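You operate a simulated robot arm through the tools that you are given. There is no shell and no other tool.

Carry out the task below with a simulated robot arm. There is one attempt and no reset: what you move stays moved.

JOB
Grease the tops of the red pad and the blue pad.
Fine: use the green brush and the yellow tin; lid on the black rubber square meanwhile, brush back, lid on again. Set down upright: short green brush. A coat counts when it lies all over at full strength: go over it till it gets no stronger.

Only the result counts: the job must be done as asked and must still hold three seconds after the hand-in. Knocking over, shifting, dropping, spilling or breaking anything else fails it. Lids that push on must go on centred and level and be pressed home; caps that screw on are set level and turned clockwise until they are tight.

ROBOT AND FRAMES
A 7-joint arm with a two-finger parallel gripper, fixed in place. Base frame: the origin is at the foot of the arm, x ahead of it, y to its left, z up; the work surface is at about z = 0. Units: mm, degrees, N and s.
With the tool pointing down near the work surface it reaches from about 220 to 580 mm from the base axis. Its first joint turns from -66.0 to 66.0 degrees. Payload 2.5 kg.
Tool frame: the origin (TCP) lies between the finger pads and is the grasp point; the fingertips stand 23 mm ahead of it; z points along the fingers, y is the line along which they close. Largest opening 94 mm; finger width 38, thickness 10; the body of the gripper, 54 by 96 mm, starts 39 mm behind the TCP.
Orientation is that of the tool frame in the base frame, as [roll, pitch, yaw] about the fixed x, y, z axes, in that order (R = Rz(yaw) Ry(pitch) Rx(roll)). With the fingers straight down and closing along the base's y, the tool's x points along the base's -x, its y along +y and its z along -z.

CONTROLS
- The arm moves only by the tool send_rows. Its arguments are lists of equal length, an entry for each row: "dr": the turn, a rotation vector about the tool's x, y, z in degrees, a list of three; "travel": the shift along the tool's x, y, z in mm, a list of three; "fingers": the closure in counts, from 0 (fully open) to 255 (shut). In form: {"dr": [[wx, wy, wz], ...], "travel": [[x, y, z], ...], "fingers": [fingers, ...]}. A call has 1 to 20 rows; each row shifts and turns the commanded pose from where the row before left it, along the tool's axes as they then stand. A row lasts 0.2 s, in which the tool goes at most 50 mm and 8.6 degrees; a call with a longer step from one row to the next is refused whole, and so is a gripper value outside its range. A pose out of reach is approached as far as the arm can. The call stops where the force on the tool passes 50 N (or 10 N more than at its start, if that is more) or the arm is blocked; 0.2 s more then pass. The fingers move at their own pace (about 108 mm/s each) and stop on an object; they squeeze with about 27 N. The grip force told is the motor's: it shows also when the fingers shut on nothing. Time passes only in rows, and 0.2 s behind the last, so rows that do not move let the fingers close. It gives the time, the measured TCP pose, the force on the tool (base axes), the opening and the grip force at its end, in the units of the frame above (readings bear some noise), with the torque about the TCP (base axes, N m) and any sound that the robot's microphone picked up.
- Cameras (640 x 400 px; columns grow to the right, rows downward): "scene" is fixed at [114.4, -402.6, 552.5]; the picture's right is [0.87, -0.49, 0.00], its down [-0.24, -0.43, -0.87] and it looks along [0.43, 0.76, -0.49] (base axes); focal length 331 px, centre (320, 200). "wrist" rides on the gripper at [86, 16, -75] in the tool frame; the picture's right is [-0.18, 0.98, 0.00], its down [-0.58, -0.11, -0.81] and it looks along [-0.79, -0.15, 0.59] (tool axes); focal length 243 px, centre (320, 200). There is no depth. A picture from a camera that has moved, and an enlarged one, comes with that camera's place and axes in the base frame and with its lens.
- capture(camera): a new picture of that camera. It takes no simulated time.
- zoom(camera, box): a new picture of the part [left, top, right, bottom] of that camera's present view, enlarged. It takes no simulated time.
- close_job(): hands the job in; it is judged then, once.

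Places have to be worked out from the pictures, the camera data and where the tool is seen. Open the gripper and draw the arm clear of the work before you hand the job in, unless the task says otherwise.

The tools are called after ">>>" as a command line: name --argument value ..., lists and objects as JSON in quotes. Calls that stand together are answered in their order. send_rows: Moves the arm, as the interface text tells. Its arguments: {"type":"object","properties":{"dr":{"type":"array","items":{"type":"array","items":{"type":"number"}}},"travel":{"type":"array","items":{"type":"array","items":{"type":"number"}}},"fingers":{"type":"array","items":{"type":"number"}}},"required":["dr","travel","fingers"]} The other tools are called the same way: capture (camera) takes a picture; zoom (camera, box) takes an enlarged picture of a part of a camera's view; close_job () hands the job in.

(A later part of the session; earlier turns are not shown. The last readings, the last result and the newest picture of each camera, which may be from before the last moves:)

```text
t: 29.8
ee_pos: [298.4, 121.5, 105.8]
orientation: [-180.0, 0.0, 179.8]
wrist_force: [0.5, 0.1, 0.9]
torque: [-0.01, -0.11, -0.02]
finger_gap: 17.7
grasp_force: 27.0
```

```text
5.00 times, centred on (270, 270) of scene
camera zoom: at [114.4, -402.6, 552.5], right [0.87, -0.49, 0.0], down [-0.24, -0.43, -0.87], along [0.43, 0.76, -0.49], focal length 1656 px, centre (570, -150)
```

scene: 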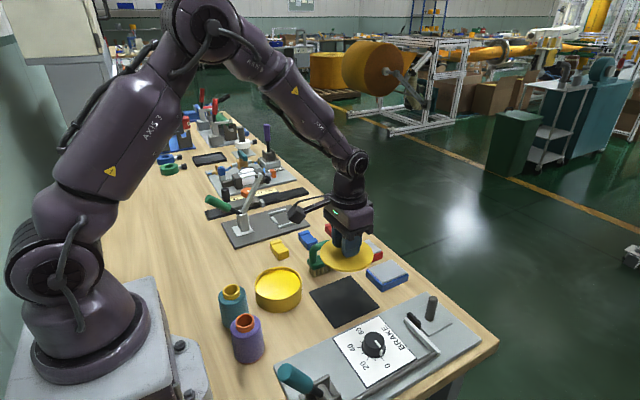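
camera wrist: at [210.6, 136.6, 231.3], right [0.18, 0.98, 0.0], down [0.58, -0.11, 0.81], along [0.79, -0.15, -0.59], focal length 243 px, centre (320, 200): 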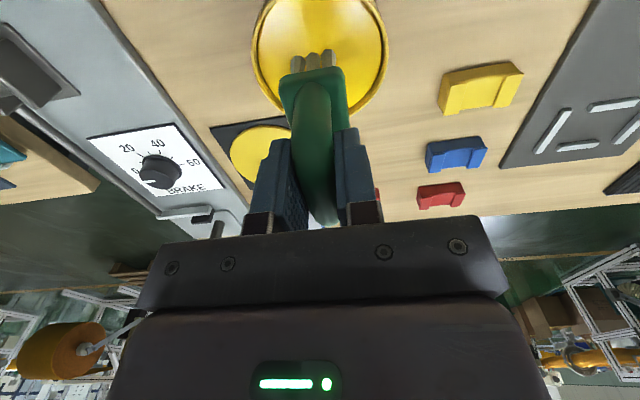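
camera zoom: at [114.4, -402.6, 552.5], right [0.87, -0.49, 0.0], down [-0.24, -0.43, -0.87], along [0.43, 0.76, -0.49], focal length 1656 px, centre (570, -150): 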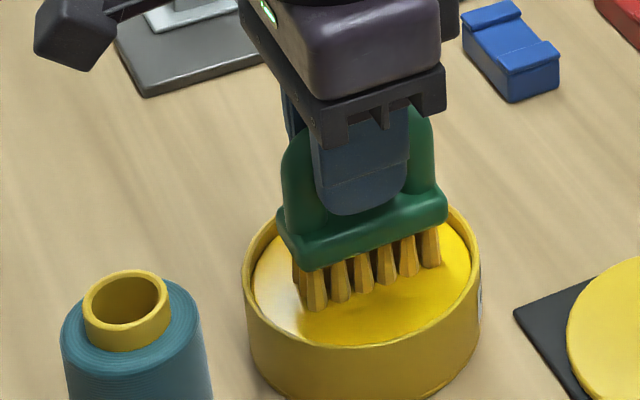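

Brush is loaded. I lift straight out and go to a viewpoint at about (465,92) between the two pads.

>>> send_rows --dr '[[0, 0, 0], [0, 0, 0], [0, 0, 0], [0, 0, 0], [0, 0, 0], [0, 0, 0], [0, 0, 0], [0, 0, 0], [0, 0, 0], [0, 0, 0], [0, 0, 0], [0, 0, 0], [0, 0, 0]]' --travel '[[0, 0, -5], [0, 0, -10], [0, 0, -20], [0, 0, -20], [0, 0, 0], [-25, 0, 0], [-25, 0, 0], [-25, 0, 0], [-25, 0, 0], [-25, -10, 0], [-25, -10, 0], [-17, -9, 0], [0, 0, 0]]' --fingers '[255, 255, 255, 255, 255, 255, 255, 255, 255, 255, 255, 255, 255]'

>>> capture --camera "wrist"

>>> zoom --camera "wrist" --box '[200, 20, 440, 170]'

>>> zoom --camera "scene" --box '[220, 200, 420, 325]'

```text
t: 32.6
ee_pos: [464.3, 90.7, 160.7]
orientation: [-180.0, 0.0, 180.0]
wrist_force: [-0.6, -0.6, -1.5]
torque: [0.01, -0.02, 0.04]
finger_gap: 17.5
grasp_force: 26.7
```

```text
taken
camera wrist: at [376.6, 105.4, 234.0], right [0.18, 0.98, 0.0], down [0.58, -0.11, 0.81], along [0.79, -0.15, -0.59], focal length 243 px, centre (320, 200)
```

wrist: 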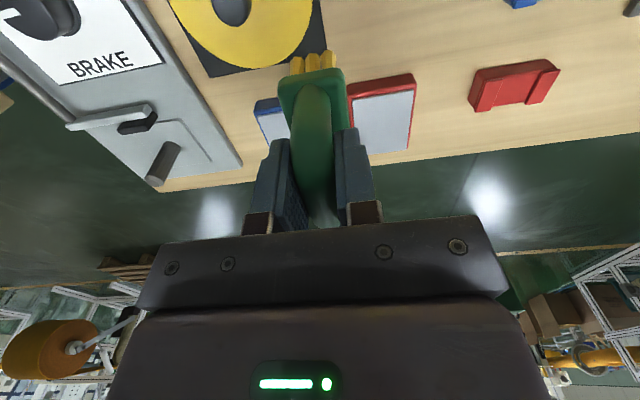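

```text
2.67 times, centred on (320, 95) of wrist
camera zoom: at [376.6, 105.4, 234.0], right [0.18, 0.98, 0.0], down [0.58, -0.11, 0.81], along [0.79, -0.15, -0.59], focal length 647 px, centre (320, 480)
```

zoom: 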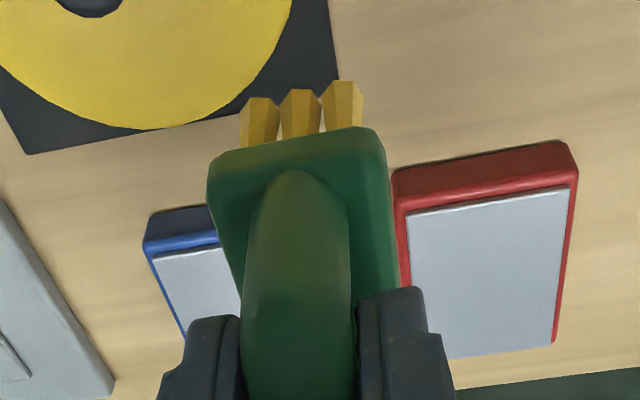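

```text
3.20 times, centred on (320, 262) of scene
camera zoom: at [114.4, -402.6, 552.5], right [0.87, -0.49, 0.0], down [-0.24, -0.43, -0.87], along [0.43, 0.76, -0.49], focal length 1060 px, centre (320, 0)
```

zoom: 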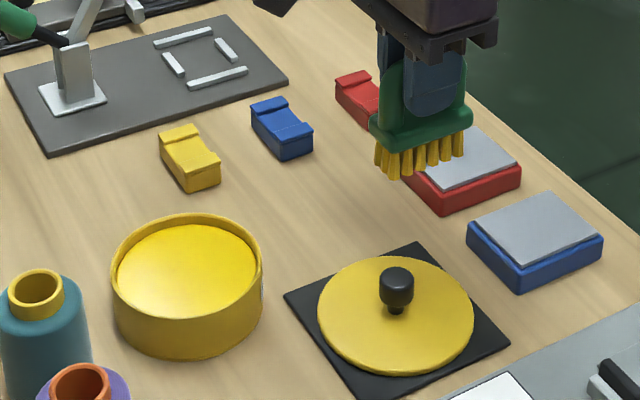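

The bristles are well loaded. Red pad top spans roughly x 508–580, y 112–168, z≈20. I move over its centre and come down to about 15 mm above it.

>>> send_rows --dr '[[0, 0, 0], [0, 0, 0], [0, 0, 0], [0, 0, 0], [0, 0, 0], [0, 0, 0], [0, 0, 0], [0, 0, 0]]' --travel '[[-20, 12.3, 0], [-20, 12.3, 0], [-20, 12.3, 0], [-19.7, 12.4, 0], [0, 0, 20], [0, 0, 15], [0, 0, 8], [0, 0, 0]]' --fingers '[255, 255, 255, 255, 255, 255, 255, 255]'

>>> capture --camera "wrist"

>>> zoom --camera "scene" --box '[300, 190, 420, 290]'

```text
t: 34.4
ee_pos: [545.9, 140.8, 118.1]
orientation: [-180.0, 0.0, 180.0]
wrist_force: [0.1, 0.6, -1.6]
torque: [0.0, 0.02, 0.02]
finger_gap: 17.8
grasp_force: 27.2
```

```text
taken
camera wrist: at [457.6, 157.7, 191.4], right [0.18, 0.98, 0.0], down [0.58, -0.11, 0.81], along [0.79, -0.15, -0.59], focal length 243 px, centre (320, 200)
```

wrist: 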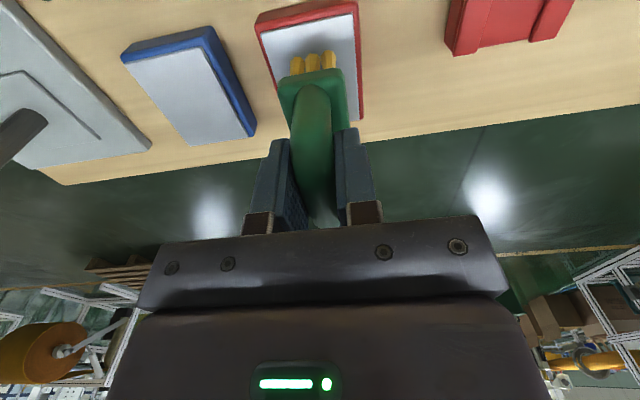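

```text
4.00 times, centred on (360, 240) of scene
camera zoom: at [114.4, -402.6, 552.5], right [0.87, -0.49, 0.0], down [-0.24, -0.43, -0.87], along [0.43, 0.76, -0.49], focal length 1325 px, centre (160, 40)
```

zoom: 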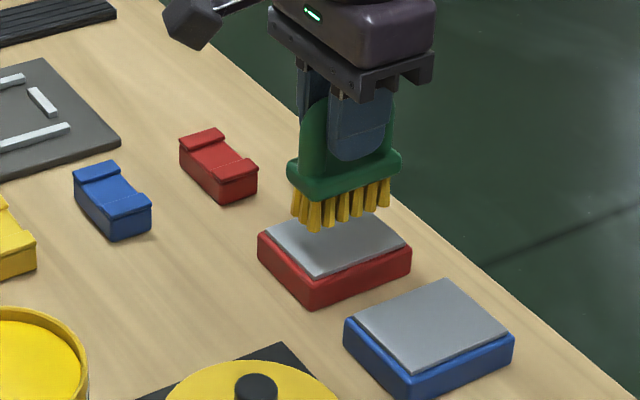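

Well placed above the red pad. I lower another 14 mm and check the gap.

>>> send_rows --dr '[[0, 0, 0], [0, 0, 0], [0, 0, 0]]' --travel '[[0, 0, 7], [0, 0, 7], [0, 0, 0]]' --fingers '[255, 255, 255]'

>>> zoom --camera "scene" --box '[325, 215, 405, 275]'

>>> zoom --camera "wrist" --box '[220, 0, 420, 125]'

```text
t: 35.2
ee_pos: [546.0, 142.9, 103.2]
orientation: [-180.0, -0.2, 180.0]
wrist_force: [0.5, -0.9, -2.2]
torque: [-0.01, 0.0, 0.0]
finger_gap: 17.4
grasp_force: 27.2
```

```text
6.67 times, centred on (365, 245) of scene
camera zoom: at [114.4, -402.6, 552.5], right [0.87, -0.49, 0.0], down [-0.24, -0.43, -0.87], along [0.43, 0.76, -0.49], focal length 2208 px, centre (20, -100)
```

zoom: 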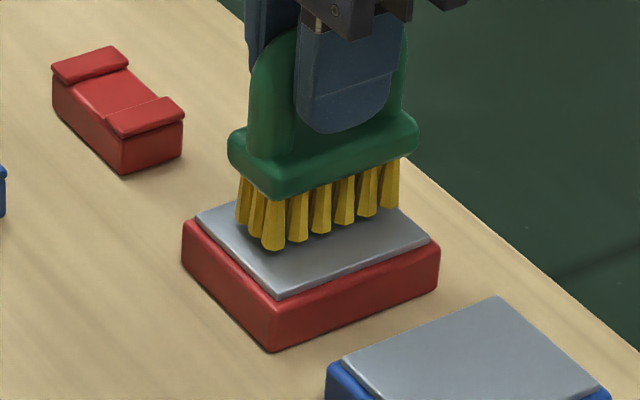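

```text
3.20 times, centred on (320, 62) of wrist
camera zoom: at [457.5, 158.2, 177.1], right [0.18, 0.98, 0.0], down [0.58, -0.11, 0.81], along [0.79, -0.15, -0.59], focal length 776 px, centre (320, 640)
```

zoom: 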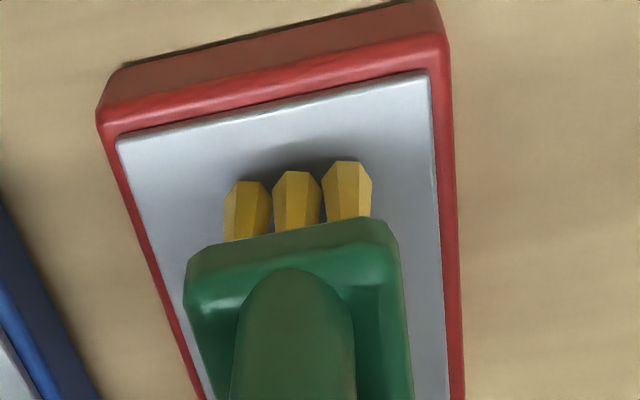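

Bristles are a few mm above. The plate spans y 112–167, x 508–578. I descend in 1 mm then 0.5 mm steps to find contact.

>>> send_rows --dr '[[0, 0, 0], [0, 0, 0], [0, 0, 0]]' --travel '[[0, 0, 1], [0, 0, 1], [0, 0, 0]]' --fingers '[255, 255, 255]'

>>> zoom --camera "scene" --box '[325, 215, 405, 275]'

```text
t: 36.0
ee_pos: [546.1, 142.6, 102.1]
orientation: [-179.9, 0.0, 179.9]
wrist_force: [-0.5, -0.1, -1.2]
torque: [-0.03, 0.01, -0.01]
finger_gap: 17.5
grasp_force: 27.2
```

```text
6.67 times, centred on (365, 245) of scene
camera zoom: at [114.4, -402.6, 552.5], right [0.87, -0.49, 0.0], down [-0.24, -0.43, -0.87], along [0.43, 0.76, -0.49], focal length 2208 px, centre (20, -100)
```

zoom: 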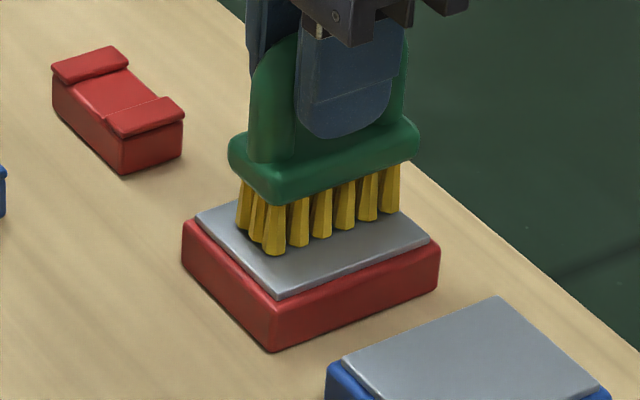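

Almost touching; another 1 mm in half-mm steps.

>>> send_rows --dr '[[0, 0, 0], [0, 0, 0], [0, 0, 0]]' --travel '[[0, 0, 0.5], [0, 0, 0.5], [0, 0, 0]]' --fingers '[255, 255, 255]'

>>> zoom --camera "scene" --box '[325, 215, 405, 275]'

```text
t: 36.8
ee_pos: [545.2, 142.0, 100.6]
orientation: [180.0, 0.0, 180.0]
wrist_force: [-1.0, 0.3, -1.4]
torque: [0.04, -0.02, -0.02]
finger_gap: 17.7
grasp_force: 27.7
```

```text
6.67 times, centred on (365, 245) of scene
camera zoom: at [114.4, -402.6, 552.5], right [0.87, -0.49, 0.0], down [-0.24, -0.43, -0.87], along [0.43, 0.76, -0.49], focal length 2208 px, centre (20, -100)
```

zoom: 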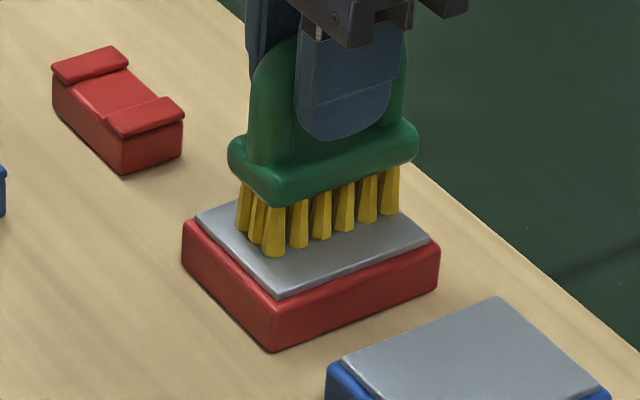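

>>> send_rows --dr '[[0, 0, 0], [0, 0, 0], [0, 0, 0]]' --travel '[[0, 0, 0.5], [0, 0, 0.4], [0, 0, 0]]' --fingers '[255, 255, 255]'

>>> zoom --camera "scene" --box '[325, 215, 405, 275]'

```text
t: 37.6
ee_pos: [544.9, 142.3, 99.8]
orientation: [179.9, 0.2, 180.0]
wrist_force: [-2.7, 0.2, 5.2]
torque: [-0.03, -0.07, -0.01]
finger_gap: 17.5
grasp_force: 26.9
```

```text
6.67 times, centred on (365, 245) of scene
camera zoom: at [114.4, -402.6, 552.5], right [0.87, -0.49, 0.0], down [-0.24, -0.43, -0.87], along [0.43, 0.76, -0.49], focal length 2208 px, centre (20, -100)
```

zoom: 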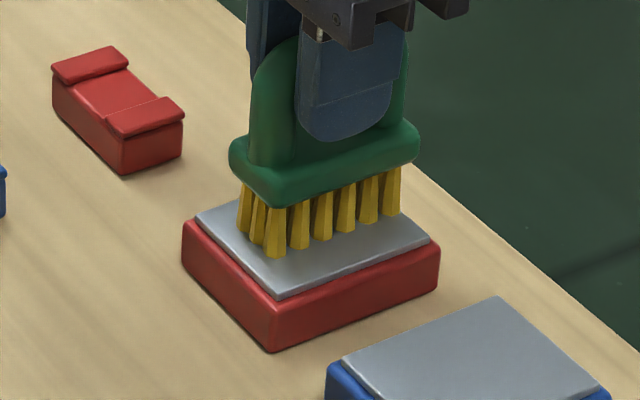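

Light contact (about 6.6 N). I make a short stroke in +y and look at what it leaves.

>>> send_rows --dr '[[0, 0, 0], [0, 0, 0], [0, 0, 0], [0, 0, 0], [0, 0, 0]]' --travel '[[0, 4, 0], [0, 4, 0], [0, 4, 0], [0, 4, 0], [0, 0, 0]]' --fingers '[255, 255, 255, 255, 255]'

>>> zoom --camera "scene" --box '[325, 215, 405, 275]'

>>> zoom --camera "wrist" --box '[220, 0, 420, 125]'

```text
t: 38.8
ee_pos: [544.9, 158.2, 100.3]
orientation: [179.9, 0.0, 180.0]
wrist_force: [1.4, -4.4, 10.0]
torque: [-0.17, -0.09, -0.02]
finger_gap: 17.4
grasp_force: 27.4
```

```text
6.67 times, centred on (365, 245) of scene
camera zoom: at [114.4, -402.6, 552.5], right [0.87, -0.49, 0.0], down [-0.24, -0.43, -0.87], along [0.43, 0.76, -0.49], focal length 2208 px, centre (20, -100)
```

zoom: 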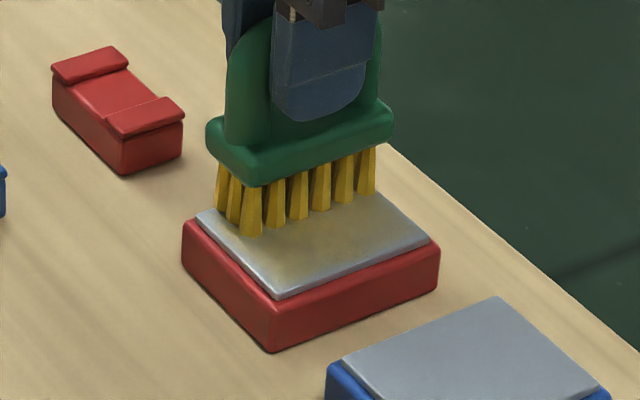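

```text
3.20 times, centred on (320, 62) of wrist
camera zoom: at [457.4, 173.3, 173.3], right [0.19, 0.98, 0.0], down [0.58, -0.11, 0.81], along [0.79, -0.15, -0.59], focal length 776 px, centre (320, 640)
```

zoom: 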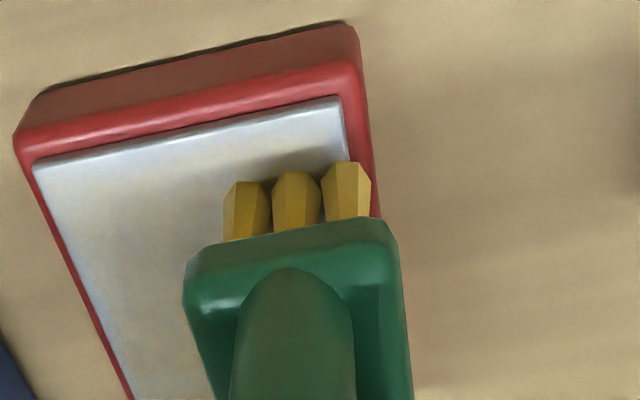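

Grease transfers as a faint coat and the pad has not shifted. I now make a series of y strokes with small x shifts.

>>> send_rows --dr '[[0, 0, 0], [0, 0, 0], [0, 0, 0], [0, 0, 0], [0, 0, 0], [0, 0, 0], [0, 0, 0], [0, 0, 0], [0, 0, 0], [0, 0, 0], [0, 0, 0], [0, 0, 0], [0, 0, 0], [0, 0, 0], [0, 0, 0], [0, 0, 0]]' --travel '[[0, -6, 0], [0, -6, 0], [0, -6, 0], [0, -6, 0], [0, -6, 0], [0, -6, 0], [5, 0, 0], [5, 0, 0], [0, 6, 0], [0, 6, 0], [0, 6, 0], [0, 6, 0], [0, 6, 0], [0, 6, 0], [0, 0, 0], [0, 0, 0]]' --fingers '[255, 255, 255, 255, 255, 255, 255, 255, 255, 255, 255, 255, 255, 255, 255, 255]'

>>> zoom --camera "scene" --box '[325, 215, 405, 275]'

>>> zoom --camera "wrist" --box '[220, 0, 420, 125]'

```text
t: 42.2
ee_pos: [535.4, 158.8, 99.7]
orientation: [-179.9, 0.1, 179.9]
wrist_force: [-0.3, -4.4, 18.4]
torque: [-0.18, -0.04, -0.04]
finger_gap: 17.4
grasp_force: 26.4
```

```text
6.67 times, centred on (365, 245) of scene
camera zoom: at [114.3, -402.6, 552.5], right [0.87, -0.49, 0.0], down [-0.24, -0.43, -0.87], along [0.43, 0.76, -0.49], focal length 2208 px, centre (20, -100)
```

zoom: 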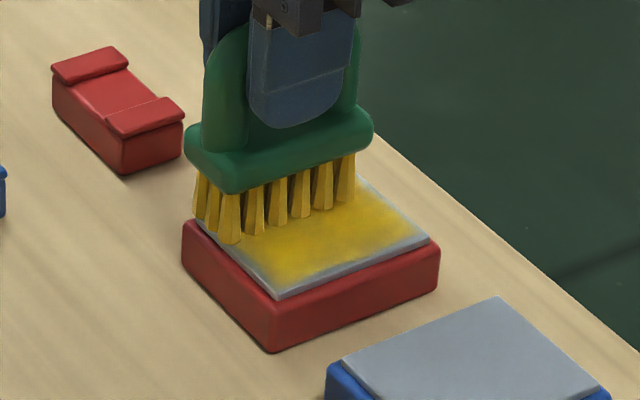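

```text
3.20 times, centred on (320, 62) of wrist
camera zoom: at [447.7, 173.9, 173.2], right [0.18, 0.98, 0.0], down [0.58, -0.11, 0.81], along [0.79, -0.15, -0.59], focal length 776 px, centre (320, 640)
```

zoom: 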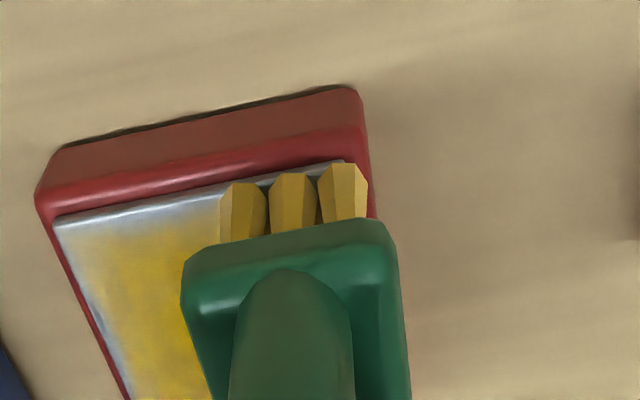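

The coat is building in the middle; edges need more. I raise 0.3 mm to ease the force and run wider strokes at x≈529 and then toward x≈555.

>>> send_rows --dr '[[0, 0, 0], [0, 0, 0], [0, 0, 0], [0, 0, 0], [0, 0, 0], [0, 0, 0], [0, 0, 0], [0, 0, 0], [0, 0, 0], [0, 0, 0], [0, 0, 0], [0, 0, 0], [0, 0, 0], [0, 0, 0], [0, 0, 0], [0, 0, 0], [0, 0, 0], [0, 0, 0], [0, 0, 0]]' --travel '[[5, 2, -0.3], [0, -6, 0], [0, -6, 0], [0, -6, 0], [0, -6, 0], [0, -6, 0], [0, -6, 0], [0, -6, 0], [-6, 0, 0], [-6, 0, 0], [-6, 0, 0], [-6, 0, 0], [0, 6, 0], [0, 6, 0], [0, 6, 0], [0, 6, 0], [0, 6, 0], [0, 6, 0], [0, 6, 0]]' --fingers '[255, 255, 255, 255, 255, 255, 255, 255, 255, 255, 255, 255, 255, 255, 255, 255, 255, 255, 255]'

>>> zoom --camera "scene" --box '[325, 215, 405, 275]'

>>> zoom --camera "wrist" --box '[220, 0, 420, 125]'

```text
t: 46.2
ee_pos: [553.4, 158.7, 99.2]
orientation: [180.0, -0.1, 179.9]
wrist_force: [0.8, 0.2, -1.7]
torque: [0.0, 0.01, 0.02]
finger_gap: 17.8
grasp_force: 27.0
```

```text
6.67 times, centred on (365, 245) of scene
camera zoom: at [114.4, -402.6, 552.5], right [0.87, -0.49, 0.0], down [-0.24, -0.43, -0.87], along [0.43, 0.76, -0.49], focal length 2208 px, centre (20, -100)
```

zoom: 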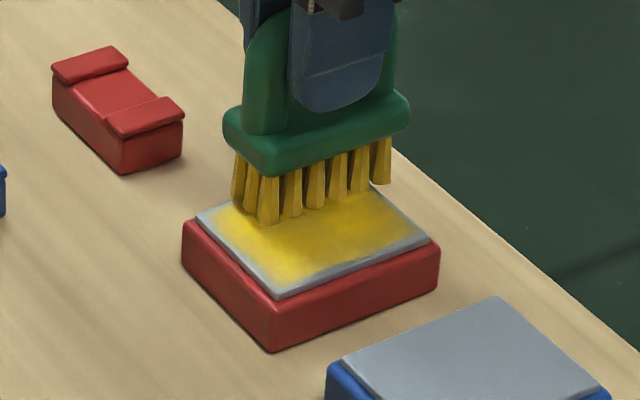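

```text
3.20 times, centred on (320, 62) of wrist
camera zoom: at [466.7, 174.8, 173.3], right [0.18, 0.98, 0.0], down [0.58, -0.11, 0.81], along [0.79, -0.15, -0.59], focal length 776 px, centre (320, 640)
```

zoom: 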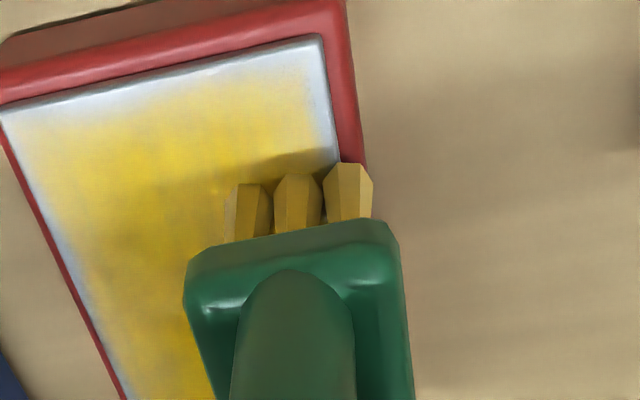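

Contact was lost after the 0.3 mm raise and the bristles look depleted. I lift and go back to the tin for another load.

>>> send_rows --dr '[[0, 0, 0], [0, 0, 0], [0, 0, 0], [0, 0, 0], [0, 0, 0], [0, 0, 0], [0, 0, 0], [0, 0, 0], [0, 0, 0], [0, 0, 0], [0, 0, 0], [0, 0, 0], [0, 0, 0], [0, 0, 0], [0, 0, 0], [0, 0, 0], [0, 0, 0]]' --travel '[[0, 0, -10], [0, 0, -20], [0, 0, -30], [28, -4.2, 0], [28, -4.2, 0], [28, -4.2, 0], [28, -4.2, 0], [28, -4.2, 0], [28, -4.2, 0], [28, -4.2, 0], [28, -4.2, 0], [30.5, -4, 0], [0, 0, 0], [0, 0, 20], [0, 0, 15], [0, 0, 12], [0, 0, 0]]' --fingers '[255, 255, 255, 255, 255, 255, 255, 255, 255, 255, 255, 255, 255, 255, 255, 255, 255]'

>>> zoom --camera "scene" --box '[220, 230, 320, 310]'

>>> zoom --camera "scene" --box '[325, 215, 405, 275]'

```text
t: 49.8
ee_pos: [298.2, 122.9, 112.9]
orientation: [-180.0, 0.0, 179.9]
wrist_force: [0.2, -0.6, -2.2]
torque: [-0.01, -0.01, 0.01]
finger_gap: 18.0
grasp_force: 27.2
```

```text
5.00 times, centred on (270, 270) of scene
camera zoom: at [114.4, -402.6, 552.5], right [0.87, -0.49, 0.0], down [-0.24, -0.43, -0.87], along [0.43, 0.76, -0.49], focal length 1656 px, centre (570, -150)
```

zoom: 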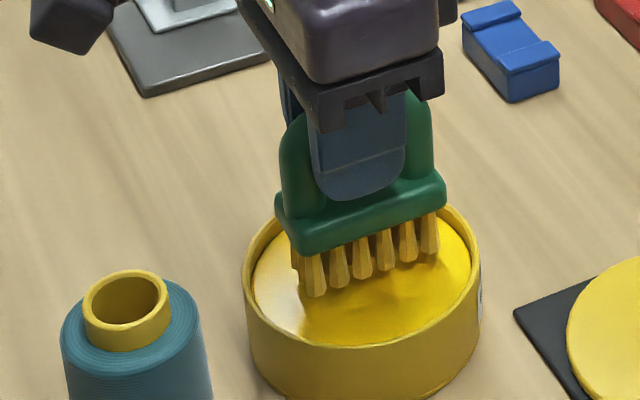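

```text
6.67 times, centred on (365, 245) of scene
camera zoom: at [114.4, -402.6, 552.5], right [0.87, -0.49, 0.0], down [-0.24, -0.43, -0.87], along [0.43, 0.76, -0.49], focal length 2208 px, centre (20, -100)
```

zoom: 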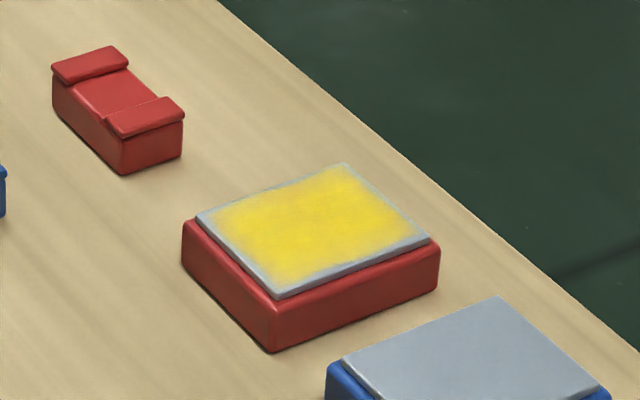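

Red pad coat is good in the middle, thin at the border. I press the brush into the grease again in small steps.

>>> send_rows --dr '[[0, 0, 0], [0, 0, 0], [0, 0, 0], [0, 0, 0], [0, 0, 0], [0, 0, 0], [0, 0, 0]]' --travel '[[0, -1, 4], [0, 0, 2], [0, 0, 1], [3, 0, 0], [-3, 0, 0], [-3, 0, 0], [3, 0, 0]]' --fingers '[255, 255, 255, 255, 255, 255, 255]'

>>> zoom --camera "scene" --box '[220, 230, 320, 310]'

```text
t: 51.4
ee_pos: [299.0, 120.5, 104.6]
orientation: [180.0, 0.0, 179.8]
wrist_force: [-0.6, 0.8, -1.3]
torque: [-0.03, 0.0, -0.02]
finger_gap: 17.6
grasp_force: 26.9
```

```text
5.00 times, centred on (270, 270) of scene
camera zoom: at [114.4, -402.6, 552.5], right [0.87, -0.49, 0.0], down [-0.24, -0.43, -0.87], along [0.43, 0.76, -0.49], focal length 1656 px, centre (570, -150)
```

zoom: 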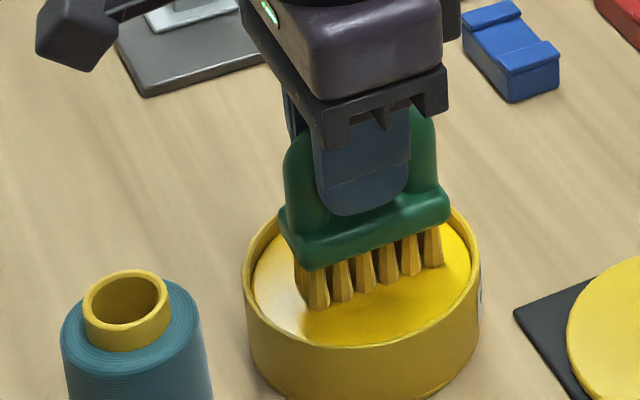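

No contact yet at 104.6 (the brush has slid slightly up in the grip). I go down further in 0.5–1 mm steps.

>>> send_rows --dr '[[0, 0, 0], [0, 0, 0], [0, 0, 0], [0, 0, 0]]' --travel '[[0, 0, 0.7], [0, 0, 0], [0, 0, 0], [0, 0, 0]]' --fingers '[255, 255, 255, 255]'

>>> zoom --camera "scene" --box '[220, 230, 320, 310]'

```text
t: 52.4
ee_pos: [298.6, 121.8, 104.7]
orientation: [-180.0, -0.1, -180.0]
wrist_force: [-5.5, -1.4, 15.4]
torque: [-0.03, 0.28, 0.03]
finger_gap: 17.6
grasp_force: 27.1
```

```text
5.00 times, centred on (270, 270) of scene
camera zoom: at [114.4, -402.6, 552.5], right [0.87, -0.49, 0.0], down [-0.24, -0.43, -0.87], along [0.43, 0.76, -0.49], focal length 1656 px, centre (570, -150)
```

zoom: 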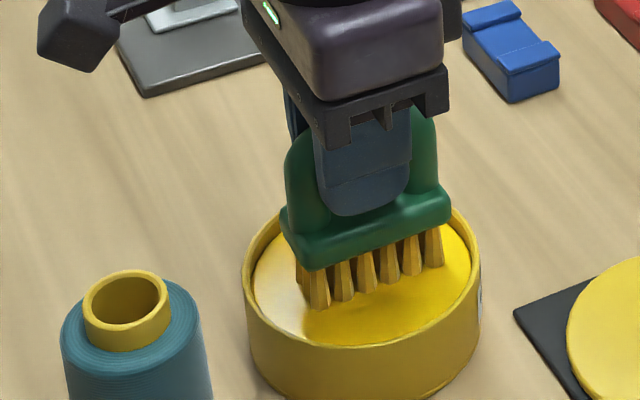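

Contact at 15 N; loaded. I lift and return over the red pad to about 3 mm above contact height.

>>> send_rows --dr '[[0, 0, 0], [0, 0, 0], [0, 0, 0], [0, 0, 0], [0, 0, 0], [0, 0, 0], [0, 0, 0], [0, 0, 0], [0, 0, 0], [0, 0, 0], [0, 0, 0], [0, 0, 0], [0, 0, 0], [0, 0, 0], [0, 0, 0], [0, 0, 0], [0, 0, 0]]' --travel '[[0, 0, -10], [0, 0, -20], [0, 0, -25], [-27.3, 2, 0], [-27.3, 2, 0], [-27.3, 2, 0], [-27.3, 2, 0], [-27.3, 2, 0], [-27.3, 2, 0], [-27.3, 2, 0], [-27.3, 2, 0], [-27.3, 2, 0], [0, 0, 0], [0, 0, 20], [0, 0, 20], [0, 0, 17], [0, 0, 0]]' --fingers '[255, 255, 255, 255, 255, 255, 255, 255, 255, 255, 255, 255, 255, 255, 255, 255, 255]'

>>> zoom --camera "scene" --box '[325, 215, 405, 275]'

```text
t: 56.0
ee_pos: [544.4, 137.8, 102.8]
orientation: [179.9, 0.0, -180.0]
wrist_force: [0.0, 0.0, -0.8]
torque: [-0.03, 0.0, 0.03]
finger_gap: 17.8
grasp_force: 26.8
```

```text
6.67 times, centred on (365, 245) of scene
camera zoom: at [114.4, -402.6, 552.5], right [0.87, -0.49, 0.0], down [-0.24, -0.43, -0.87], along [0.43, 0.76, -0.49], focal length 2208 px, centre (20, -100)
```

zoom: 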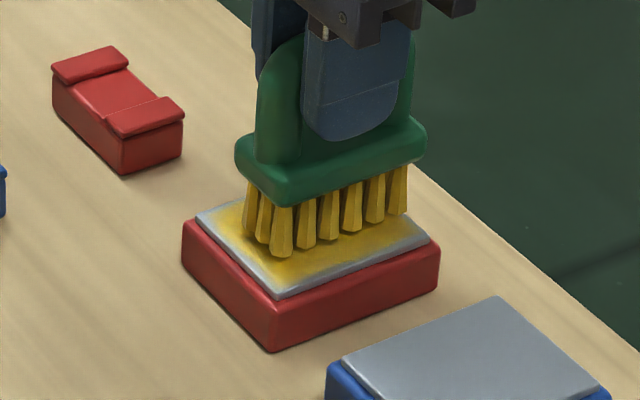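

Re-loaded. The effective paint footprint is smaller than the bristles, so I'll go further over the edges; first I position over the low-y edge at about (530,115) and lower to near contact.

>>> send_rows --dr '[[0, 0, 0], [0, 0, 0], [0, 0, 0], [0, 0, 0], [0, 0, 0], [0, 0, 0]]' --travel '[[7, -11, 0], [7, -11, 0], [0, 0, 2], [0, 0, 1.5], [0, 0, 0.8], [0, 0, 0]]' --fingers '[255, 255, 255, 255, 255, 255]'

>>> zoom --camera "scene" --box '[325, 215, 405, 275]'

```text
t: 57.4
ee_pos: [530.8, 117.1, 99.6]
orientation: [-180.0, 0.1, 180.0]
wrist_force: [-2.8, -1.5, 8.0]
torque: [-0.07, 0.24, 0.01]
finger_gap: 17.5
grasp_force: 27.0
```

```text
6.67 times, centred on (365, 245) of scene
camera zoom: at [114.4, -402.6, 552.5], right [0.87, -0.49, 0.0], down [-0.24, -0.43, -0.87], along [0.43, 0.76, -0.49], focal length 2208 px, centre (20, -100)
```

zoom: 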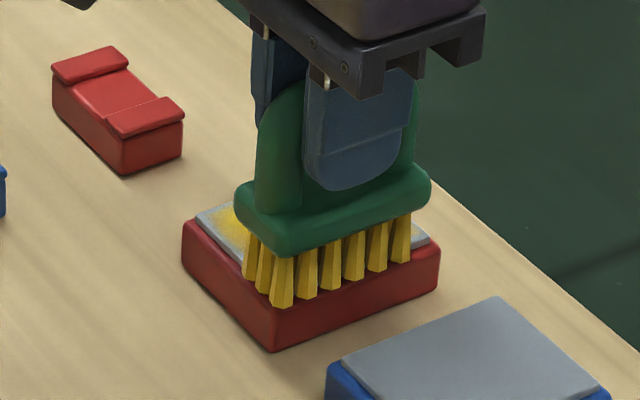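

Contact at about 9 N on the low-y edge. I raster in x with y steps, starting from this edge.

>>> send_rows --dr '[[0, 0, 0], [0, 0, 0], [0, 0, 0], [0, 0, 0], [0, 0, 0], [0, 0, 0], [0, 0, 0], [0, 0, 0], [0, 0, 0], [0, 0, 0], [0, 0, 0], [0, 0, 0], [0, 0, 0]]' --travel '[[2, -2, 0], [-6, 0, 0], [-6, 0, 0], [-6, 0, 0], [-6, 0, 0], [-6, 0, 0], [0, 5, 0], [6, 0, 0], [6, 0, 0], [6, 0, 0], [6, 0, 0], [6, 0, 0], [0, 0, 0]]' --fingers '[255, 255, 255, 255, 255, 255, 255, 255, 255, 255, 255, 255, 255]'

>>> zoom --camera "scene" --box '[325, 215, 405, 275]'

>>> zoom --camera "wrist" --box '[220, 0, 420, 125]'

```text
t: 60.2
ee_pos: [529.1, 119.4, 98.9]
orientation: [180.0, 0.1, 179.9]
wrist_force: [4.2, 0.1, 10.6]
torque: [0.06, -0.04, 0.0]
finger_gap: 17.6
grasp_force: 26.6
```

```text
6.67 times, centred on (365, 245) of scene
camera zoom: at [114.4, -402.6, 552.5], right [0.87, -0.49, 0.0], down [-0.24, -0.43, -0.87], along [0.43, 0.76, -0.49], focal length 2208 px, centre (20, -100)
```

zoom: 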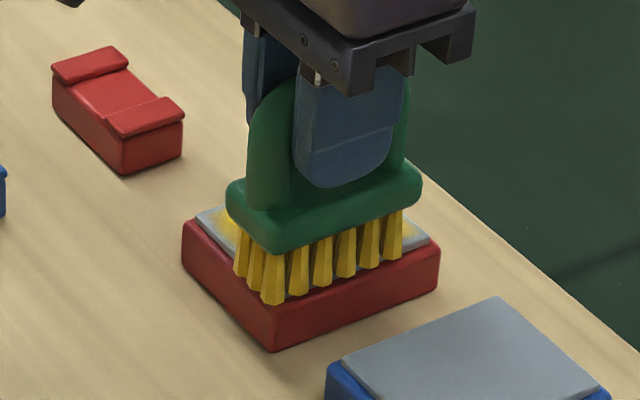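

```text
3.20 times, centred on (320, 62) of wrist
camera zoom: at [441.3, 135.9, 172.8], right [0.18, 0.98, 0.0], down [0.58, -0.11, 0.81], along [0.79, -0.15, -0.59], focal length 776 px, centre (320, 640)
```

zoom: 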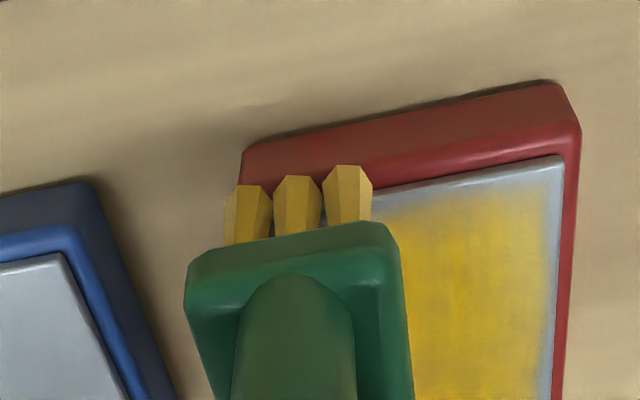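

I continue around the perimeter: along the near-x edge in +y, then along the high-y edge in +x.

>>> send_rows --dr '[[0, 0, 0], [0, 0, 0], [0, 0, 0], [0, 0, 0], [0, 0, 0], [0, 0, 0], [0, 0, 0], [0, 0, 0], [0, 0, 0], [0, 0, 0], [0, 0, 0], [0, 0, 0], [0, 0, 0], [0, 0, 0], [0, 0, 0], [0, 0, 0]]' --travel '[[3, -3, 0], [0, 6, 0], [0, 6, 0], [0, 6, 0], [0, 6, 0], [0, 6, 0], [0, 6, 0], [0, 6, 0], [0, 5, 0], [-6, 0, 0], [-6, 0, 0], [-6, 0, 0], [-6, 0, 0], [-6, 0, 0], [-2, 0, 0], [0, 0, 0]]' --fingers '[255, 255, 255, 255, 255, 255, 255, 255, 255, 255, 255, 255, 255, 255, 255, 255]'

>>> zoom --camera "scene" --box '[325, 215, 405, 275]'

>>> zoom --camera "wrist" --box '[220, 0, 420, 125]'

```text
t: 63.6
ee_pos: [557.7, 163.3, 98.8]
orientation: [180.0, 0.0, 180.0]
wrist_force: [-4.2, 0.2, 11.3]
torque: [0.0, 0.39, -0.01]
finger_gap: 17.4
grasp_force: 26.6
```

```text
6.67 times, centred on (365, 245) of scene
camera zoom: at [114.4, -402.6, 552.5], right [0.87, -0.49, 0.0], down [-0.24, -0.43, -0.87], along [0.43, 0.76, -0.49], focal length 2208 px, centre (20, -100)
```

zoom: 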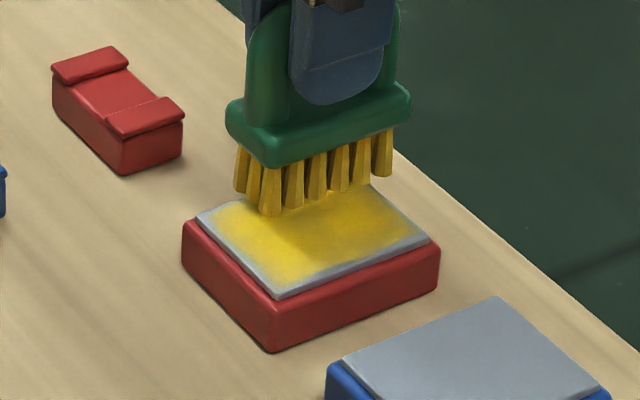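

```text
3.20 times, centred on (320, 62) of wrist
camera zoom: at [470.6, 179.4, 172.7], right [0.18, 0.98, 0.0], down [0.58, -0.11, 0.81], along [0.79, -0.15, -0.59], focal length 776 px, centre (320, 640)
```

zoom: 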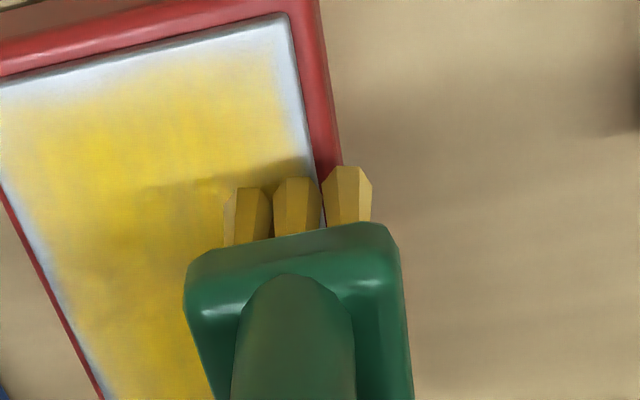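

Good reach here. I complete the perimeter along the far-x edge in −y, then lift and inspect.

>>> send_rows --dr '[[0, 0, 0], [0, 0, 0], [0, 0, 0], [0, 0, 0], [0, 0, 0], [0, 0, 0], [0, 0, 0], [0, 0, 0], [0, 0, 0], [0, 0, 0], [0, 0, 0], [0, 0, 0]]' --travel '[[-2, -6, 0], [0, -6, 0], [0, -6, 0], [0, -6, 0], [0, -6, 0], [0, -6, 0], [0, -6, 0], [0, -5, 0], [0, 0, 0], [0, 0, -10], [20, -20, -10], [20, -20, -10]]' --fingers '[255, 255, 255, 255, 255, 255, 255, 255, 255, 255, 255, 255]'

>>> zoom --camera "scene" --box '[335, 225, 395, 270]'

>>> capture --camera "wrist"

```text
t: 66.2
ee_pos: [519.7, 76.0, 128.0]
orientation: [-180.0, 0.0, 179.9]
wrist_force: [-0.1, -0.3, -2.0]
torque: [-0.01, 0.02, 0.02]
finger_gap: 17.8
grasp_force: 26.5
```

```text
8.89 times, centred on (365, 248) of scene
camera zoom: at [114.5, -402.6, 552.5], right [0.87, -0.49, 0.0], down [-0.24, -0.43, -0.87], along [0.43, 0.76, -0.49], focal length 2944 px, centre (-80, -222)
```

zoom: 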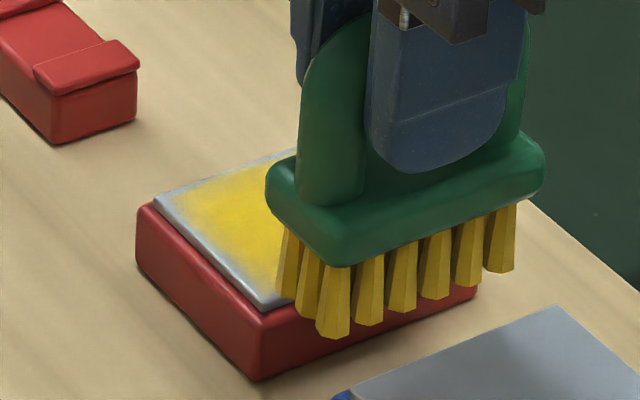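

```text
taken
camera wrist: at [432.1, 90.9, 202.1], right [0.18, 0.98, 0.0], down [0.58, -0.11, 0.81], along [0.79, -0.15, -0.59], focal length 243 px, centre (320, 200)
```

wrist: 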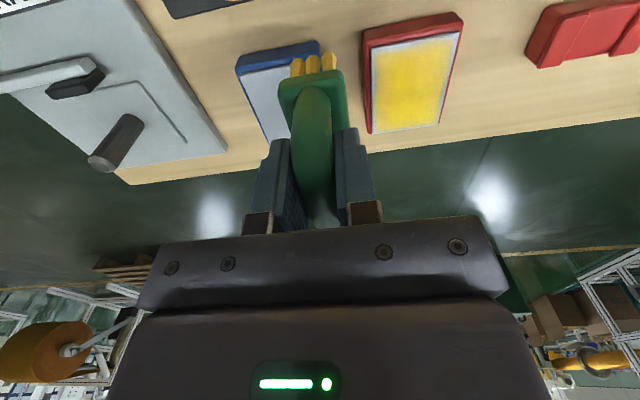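

>>> zoom --camera "wrist" --box '[350, 0, 480, 150]'

>>> zoom --camera "wrist" --box '[220, 20, 380, 150]'

```text
2.67 times, centred on (415, 75) of wrist
camera zoom: at [432.1, 90.9, 202.1], right [0.18, 0.98, 0.0], down [0.58, -0.11, 0.81], along [0.79, -0.15, -0.59], focal length 647 px, centre (67, 533)
```

zoom: 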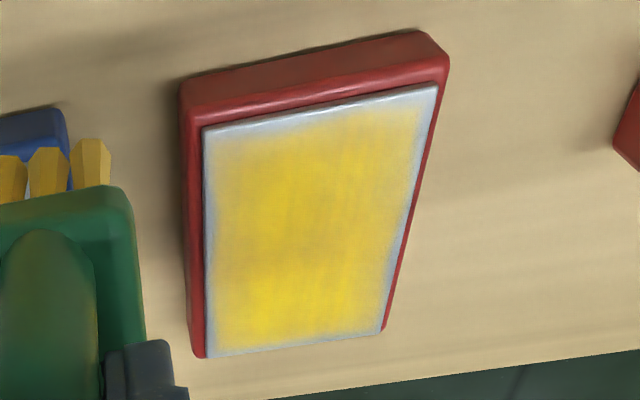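

```text
3.08 times, centred on (300, 85) of wrist
camera zoom: at [432.1, 90.9, 202.1], right [0.18, 0.98, 0.0], down [0.58, -0.11, 0.81], along [0.79, -0.15, -0.59], focal length 746 px, centre (382, 554)
```

zoom: 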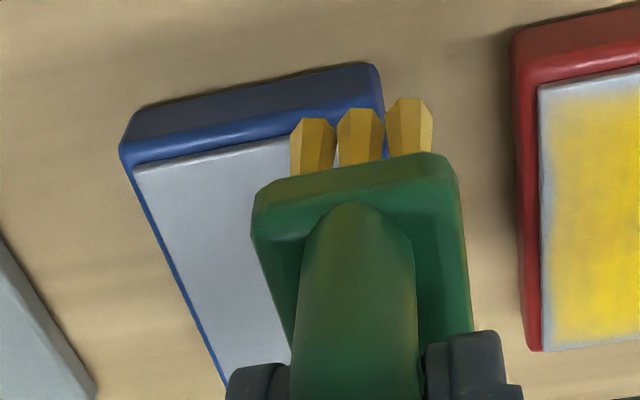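

The coat covers nearly all of the red pad, with a thin strip left along the edges, widest at the near-x edge. I go back for another load before going over the borders.

>>> send_rows --dr '[[0, 0, 0], [0, 0, 0], [0, 0, 0], [0, 0, 0], [0, 0, 0], [0, 0, 0], [0, 0, 0], [0, 0, 0], [0, 0, 0], [0, 0, 0], [0, 0, 0], [0, 0, 0], [0, 0, 0], [0, 0, 0], [0, 0, 0], [0, 0, 0]]' --travel '[[0, 0, -16], [0, 0, -16], [24.6, 5, 0], [24.6, 5, 0], [24.6, 5, 0], [24.6, 5, 0], [24.6, 5, 0], [24.6, 5, 0], [24.6, 5, 0], [24.6, 5, 0], [24.6, 5, 0], [0, 0, 0], [0, 0, 20], [0, 0, 20], [0, 0, 11], [0, 0, 0]]' --fingers '[255, 255, 255, 255, 255, 255, 255, 255, 255, 255, 255, 255, 255, 255, 255, 255]'

```text
t: 69.6
ee_pos: [297.6, 121.8, 109.0]
orientation: [-179.9, 0.0, -179.9]
wrist_force: [-0.6, 0.5, -1.6]
torque: [0.01, 0.02, 0.0]
finger_gap: 17.5
grasp_force: 27.0
```

Over the tin at 109 mm; I press into the grease in small steps with a dwell.

>>> send_rows --dr '[[0, 0, 0], [0, 0, 0], [0, 0, 0], [0, 0, 0], [0, 0, 0], [0, 0, 0], [0, 0, 0]]' --travel '[[0, 0, 2], [0, 0, 1.5], [0, 0, 0.7], [0, 0, 0.5], [0, 0, 0], [0, 0, 0], [0, 0, 0]]' --fingers '[255, 255, 255, 255, 255, 255, 255]'

>>> zoom --camera "scene" --box '[220, 230, 320, 310]'

>>> zoom --camera "scene" --box '[335, 225, 395, 270]'

```text
t: 71.2
ee_pos: [298.2, 121.6, 104.3]
orientation: [180.0, 0.0, 180.0]
wrist_force: [0.1, 0.5, -1.5]
torque: [-0.01, 0.03, 0.0]
finger_gap: 17.7
grasp_force: 26.5
```

```text
5.00 times, centred on (270, 270) of scene
camera zoom: at [114.4, -402.6, 552.5], right [0.87, -0.49, 0.0], down [-0.24, -0.43, -0.87], along [0.43, 0.76, -0.49], focal length 1656 px, centre (570, -150)
```

zoom: 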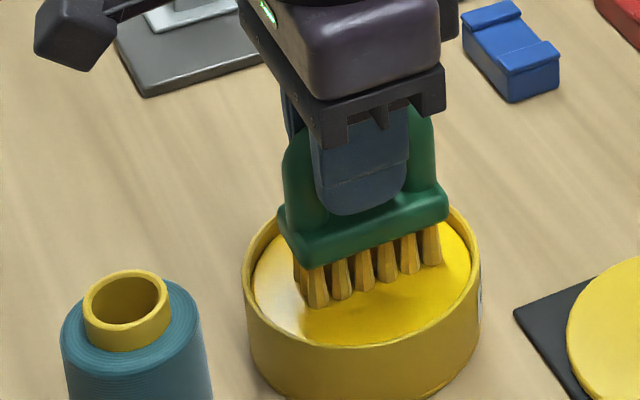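

```text
8.89 times, centred on (365, 248) of scene
camera zoom: at [114.4, -402.6, 552.5], right [0.87, -0.49, 0.0], down [-0.24, -0.43, -0.87], along [0.43, 0.76, -0.49], focal length 2944 px, centre (-80, -222)
```

zoom: 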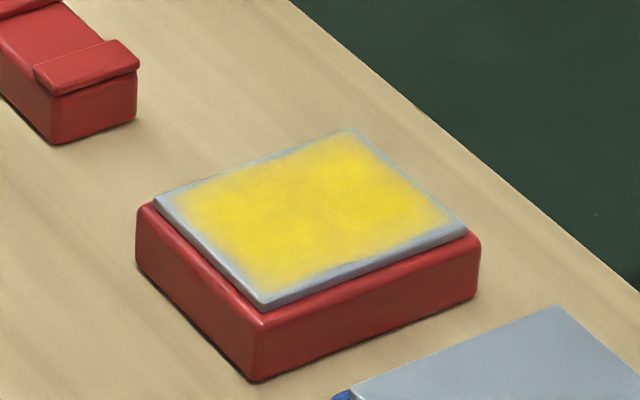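

No contact yet; two more half-mm steps.

>>> send_rows --dr '[[0, 0, 0], [0, 0, 0], [0, 0, 0], [0, 0, 0], [0, 0, 0]]' --travel '[[0, 0, 0.6], [0, 0, 0.3], [0, 0, 0], [0, 0, 0], [0, 0, 0]]' --fingers '[255, 255, 255, 255, 255]'

>>> zoom --camera "scene" --box '[220, 230, 320, 310]'

```text
t: 72.4
ee_pos: [298.3, 122.8, 105.7]
orientation: [-180.0, 0.1, -180.0]
wrist_force: [-4.3, 0.2, 23.3]
torque: [-0.03, 0.26, 0.02]
finger_gap: 17.8
grasp_force: 26.3
```

```text
5.00 times, centred on (270, 270) of scene
camera zoom: at [114.4, -402.7, 552.5], right [0.87, -0.49, 0.0], down [-0.24, -0.43, -0.87], along [0.43, 0.76, -0.49], focal length 1656 px, centre (570, -150)
```

zoom: 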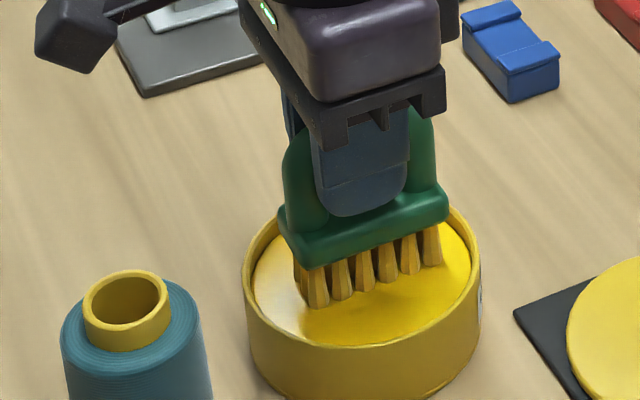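

Loaded again. I lift and return to the near-x edge of the red pad at about (521,112), just above contact.

>>> send_rows --dr '[[0, 0, 0], [0, 0, 0], [0, 0, 0], [0, 0, 0], [0, 0, 0], [0, 0, 0], [0, 0, 0], [0, 0, 0], [0, 0, 0], [0, 0, 0], [0, 0, 0], [0, 0, 0], [0, 0, 0], [0, 0, 0], [0, 0, 0], [0, 0, 0], [0, 0, 0]]' --travel '[[0, 0, -10], [0, 0, -20], [0, 0, -25], [-24.7, -1, 0], [-24.7, -1, 0], [-24.7, -1, 0], [-24.7, -1, 0], [-24.7, -1, 0], [-24.7, -1, 0], [-24.7, -1, 0], [-24.7, -1, 0], [-24.7, -1, 0], [0, 0, 0], [0, 0, 20], [0, 0, 20], [0, 0, 18], [0, 0, 0]]' --fingers '[255, 255, 255, 255, 255, 255, 255, 255, 255, 255, 255, 255, 255, 255, 255, 255, 255]'

>>> zoom --camera "scene" --box '[325, 215, 405, 275]'

```text
t: 76.0
ee_pos: [519.7, 111.6, 101.7]
orientation: [180.0, 0.1, -179.9]
wrist_force: [-0.4, 0.4, -1.7]
torque: [-0.02, 0.04, 0.01]
finger_gap: 17.6
grasp_force: 26.7
```

```text
6.67 times, centred on (365, 245) of scene
camera zoom: at [114.4, -402.6, 552.5], right [0.87, -0.49, 0.0], down [-0.24, -0.43, -0.87], along [0.43, 0.76, -0.49], focal length 2208 px, centre (20, -100)
```

zoom: 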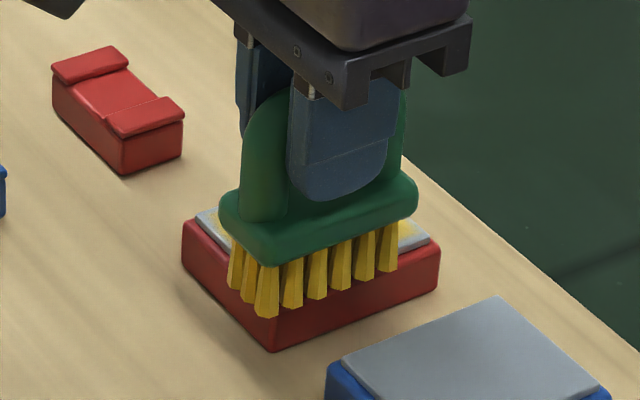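

I shift to y≈116, then lower to contact.

>>> send_rows --dr '[[0, 0, 0], [0, 0, 0], [0, 0, 0], [0, 0, 0], [0, 0, 0]]' --travel '[[0, 4, 1], [0, 0, 0.8], [0, 0, 0.6], [0, 0, 0.4], [0, 0, 0]]' --fingers '[255, 255, 255, 255, 255]'

```text
t: 77.2
ee_pos: [520.8, 117.4, 98.9]
orientation: [180.0, 0.0, 179.9]
wrist_force: [-0.4, -0.1, -1.3]
torque: [-0.02, -0.03, -0.02]
finger_gap: 17.7
grasp_force: 27.4
```

>>> send_rows --dr '[[0, 0, 0], [0, 0, 0], [0, 0, 0], [0, 0, 0]]' --travel '[[0, 0, 0.5], [0, 0, 0.4], [0, 0, 0], [0, 0, 0]]' --fingers '[255, 255, 255, 255]'

```text
t: 78.2
ee_pos: [520.9, 116.3, 98.1]
orientation: [180.0, 0.1, 179.9]
wrist_force: [-2.9, 0.8, 8.8]
torque: [0.06, 0.02, 0.02]
finger_gap: 17.7
grasp_force: 27.1
```

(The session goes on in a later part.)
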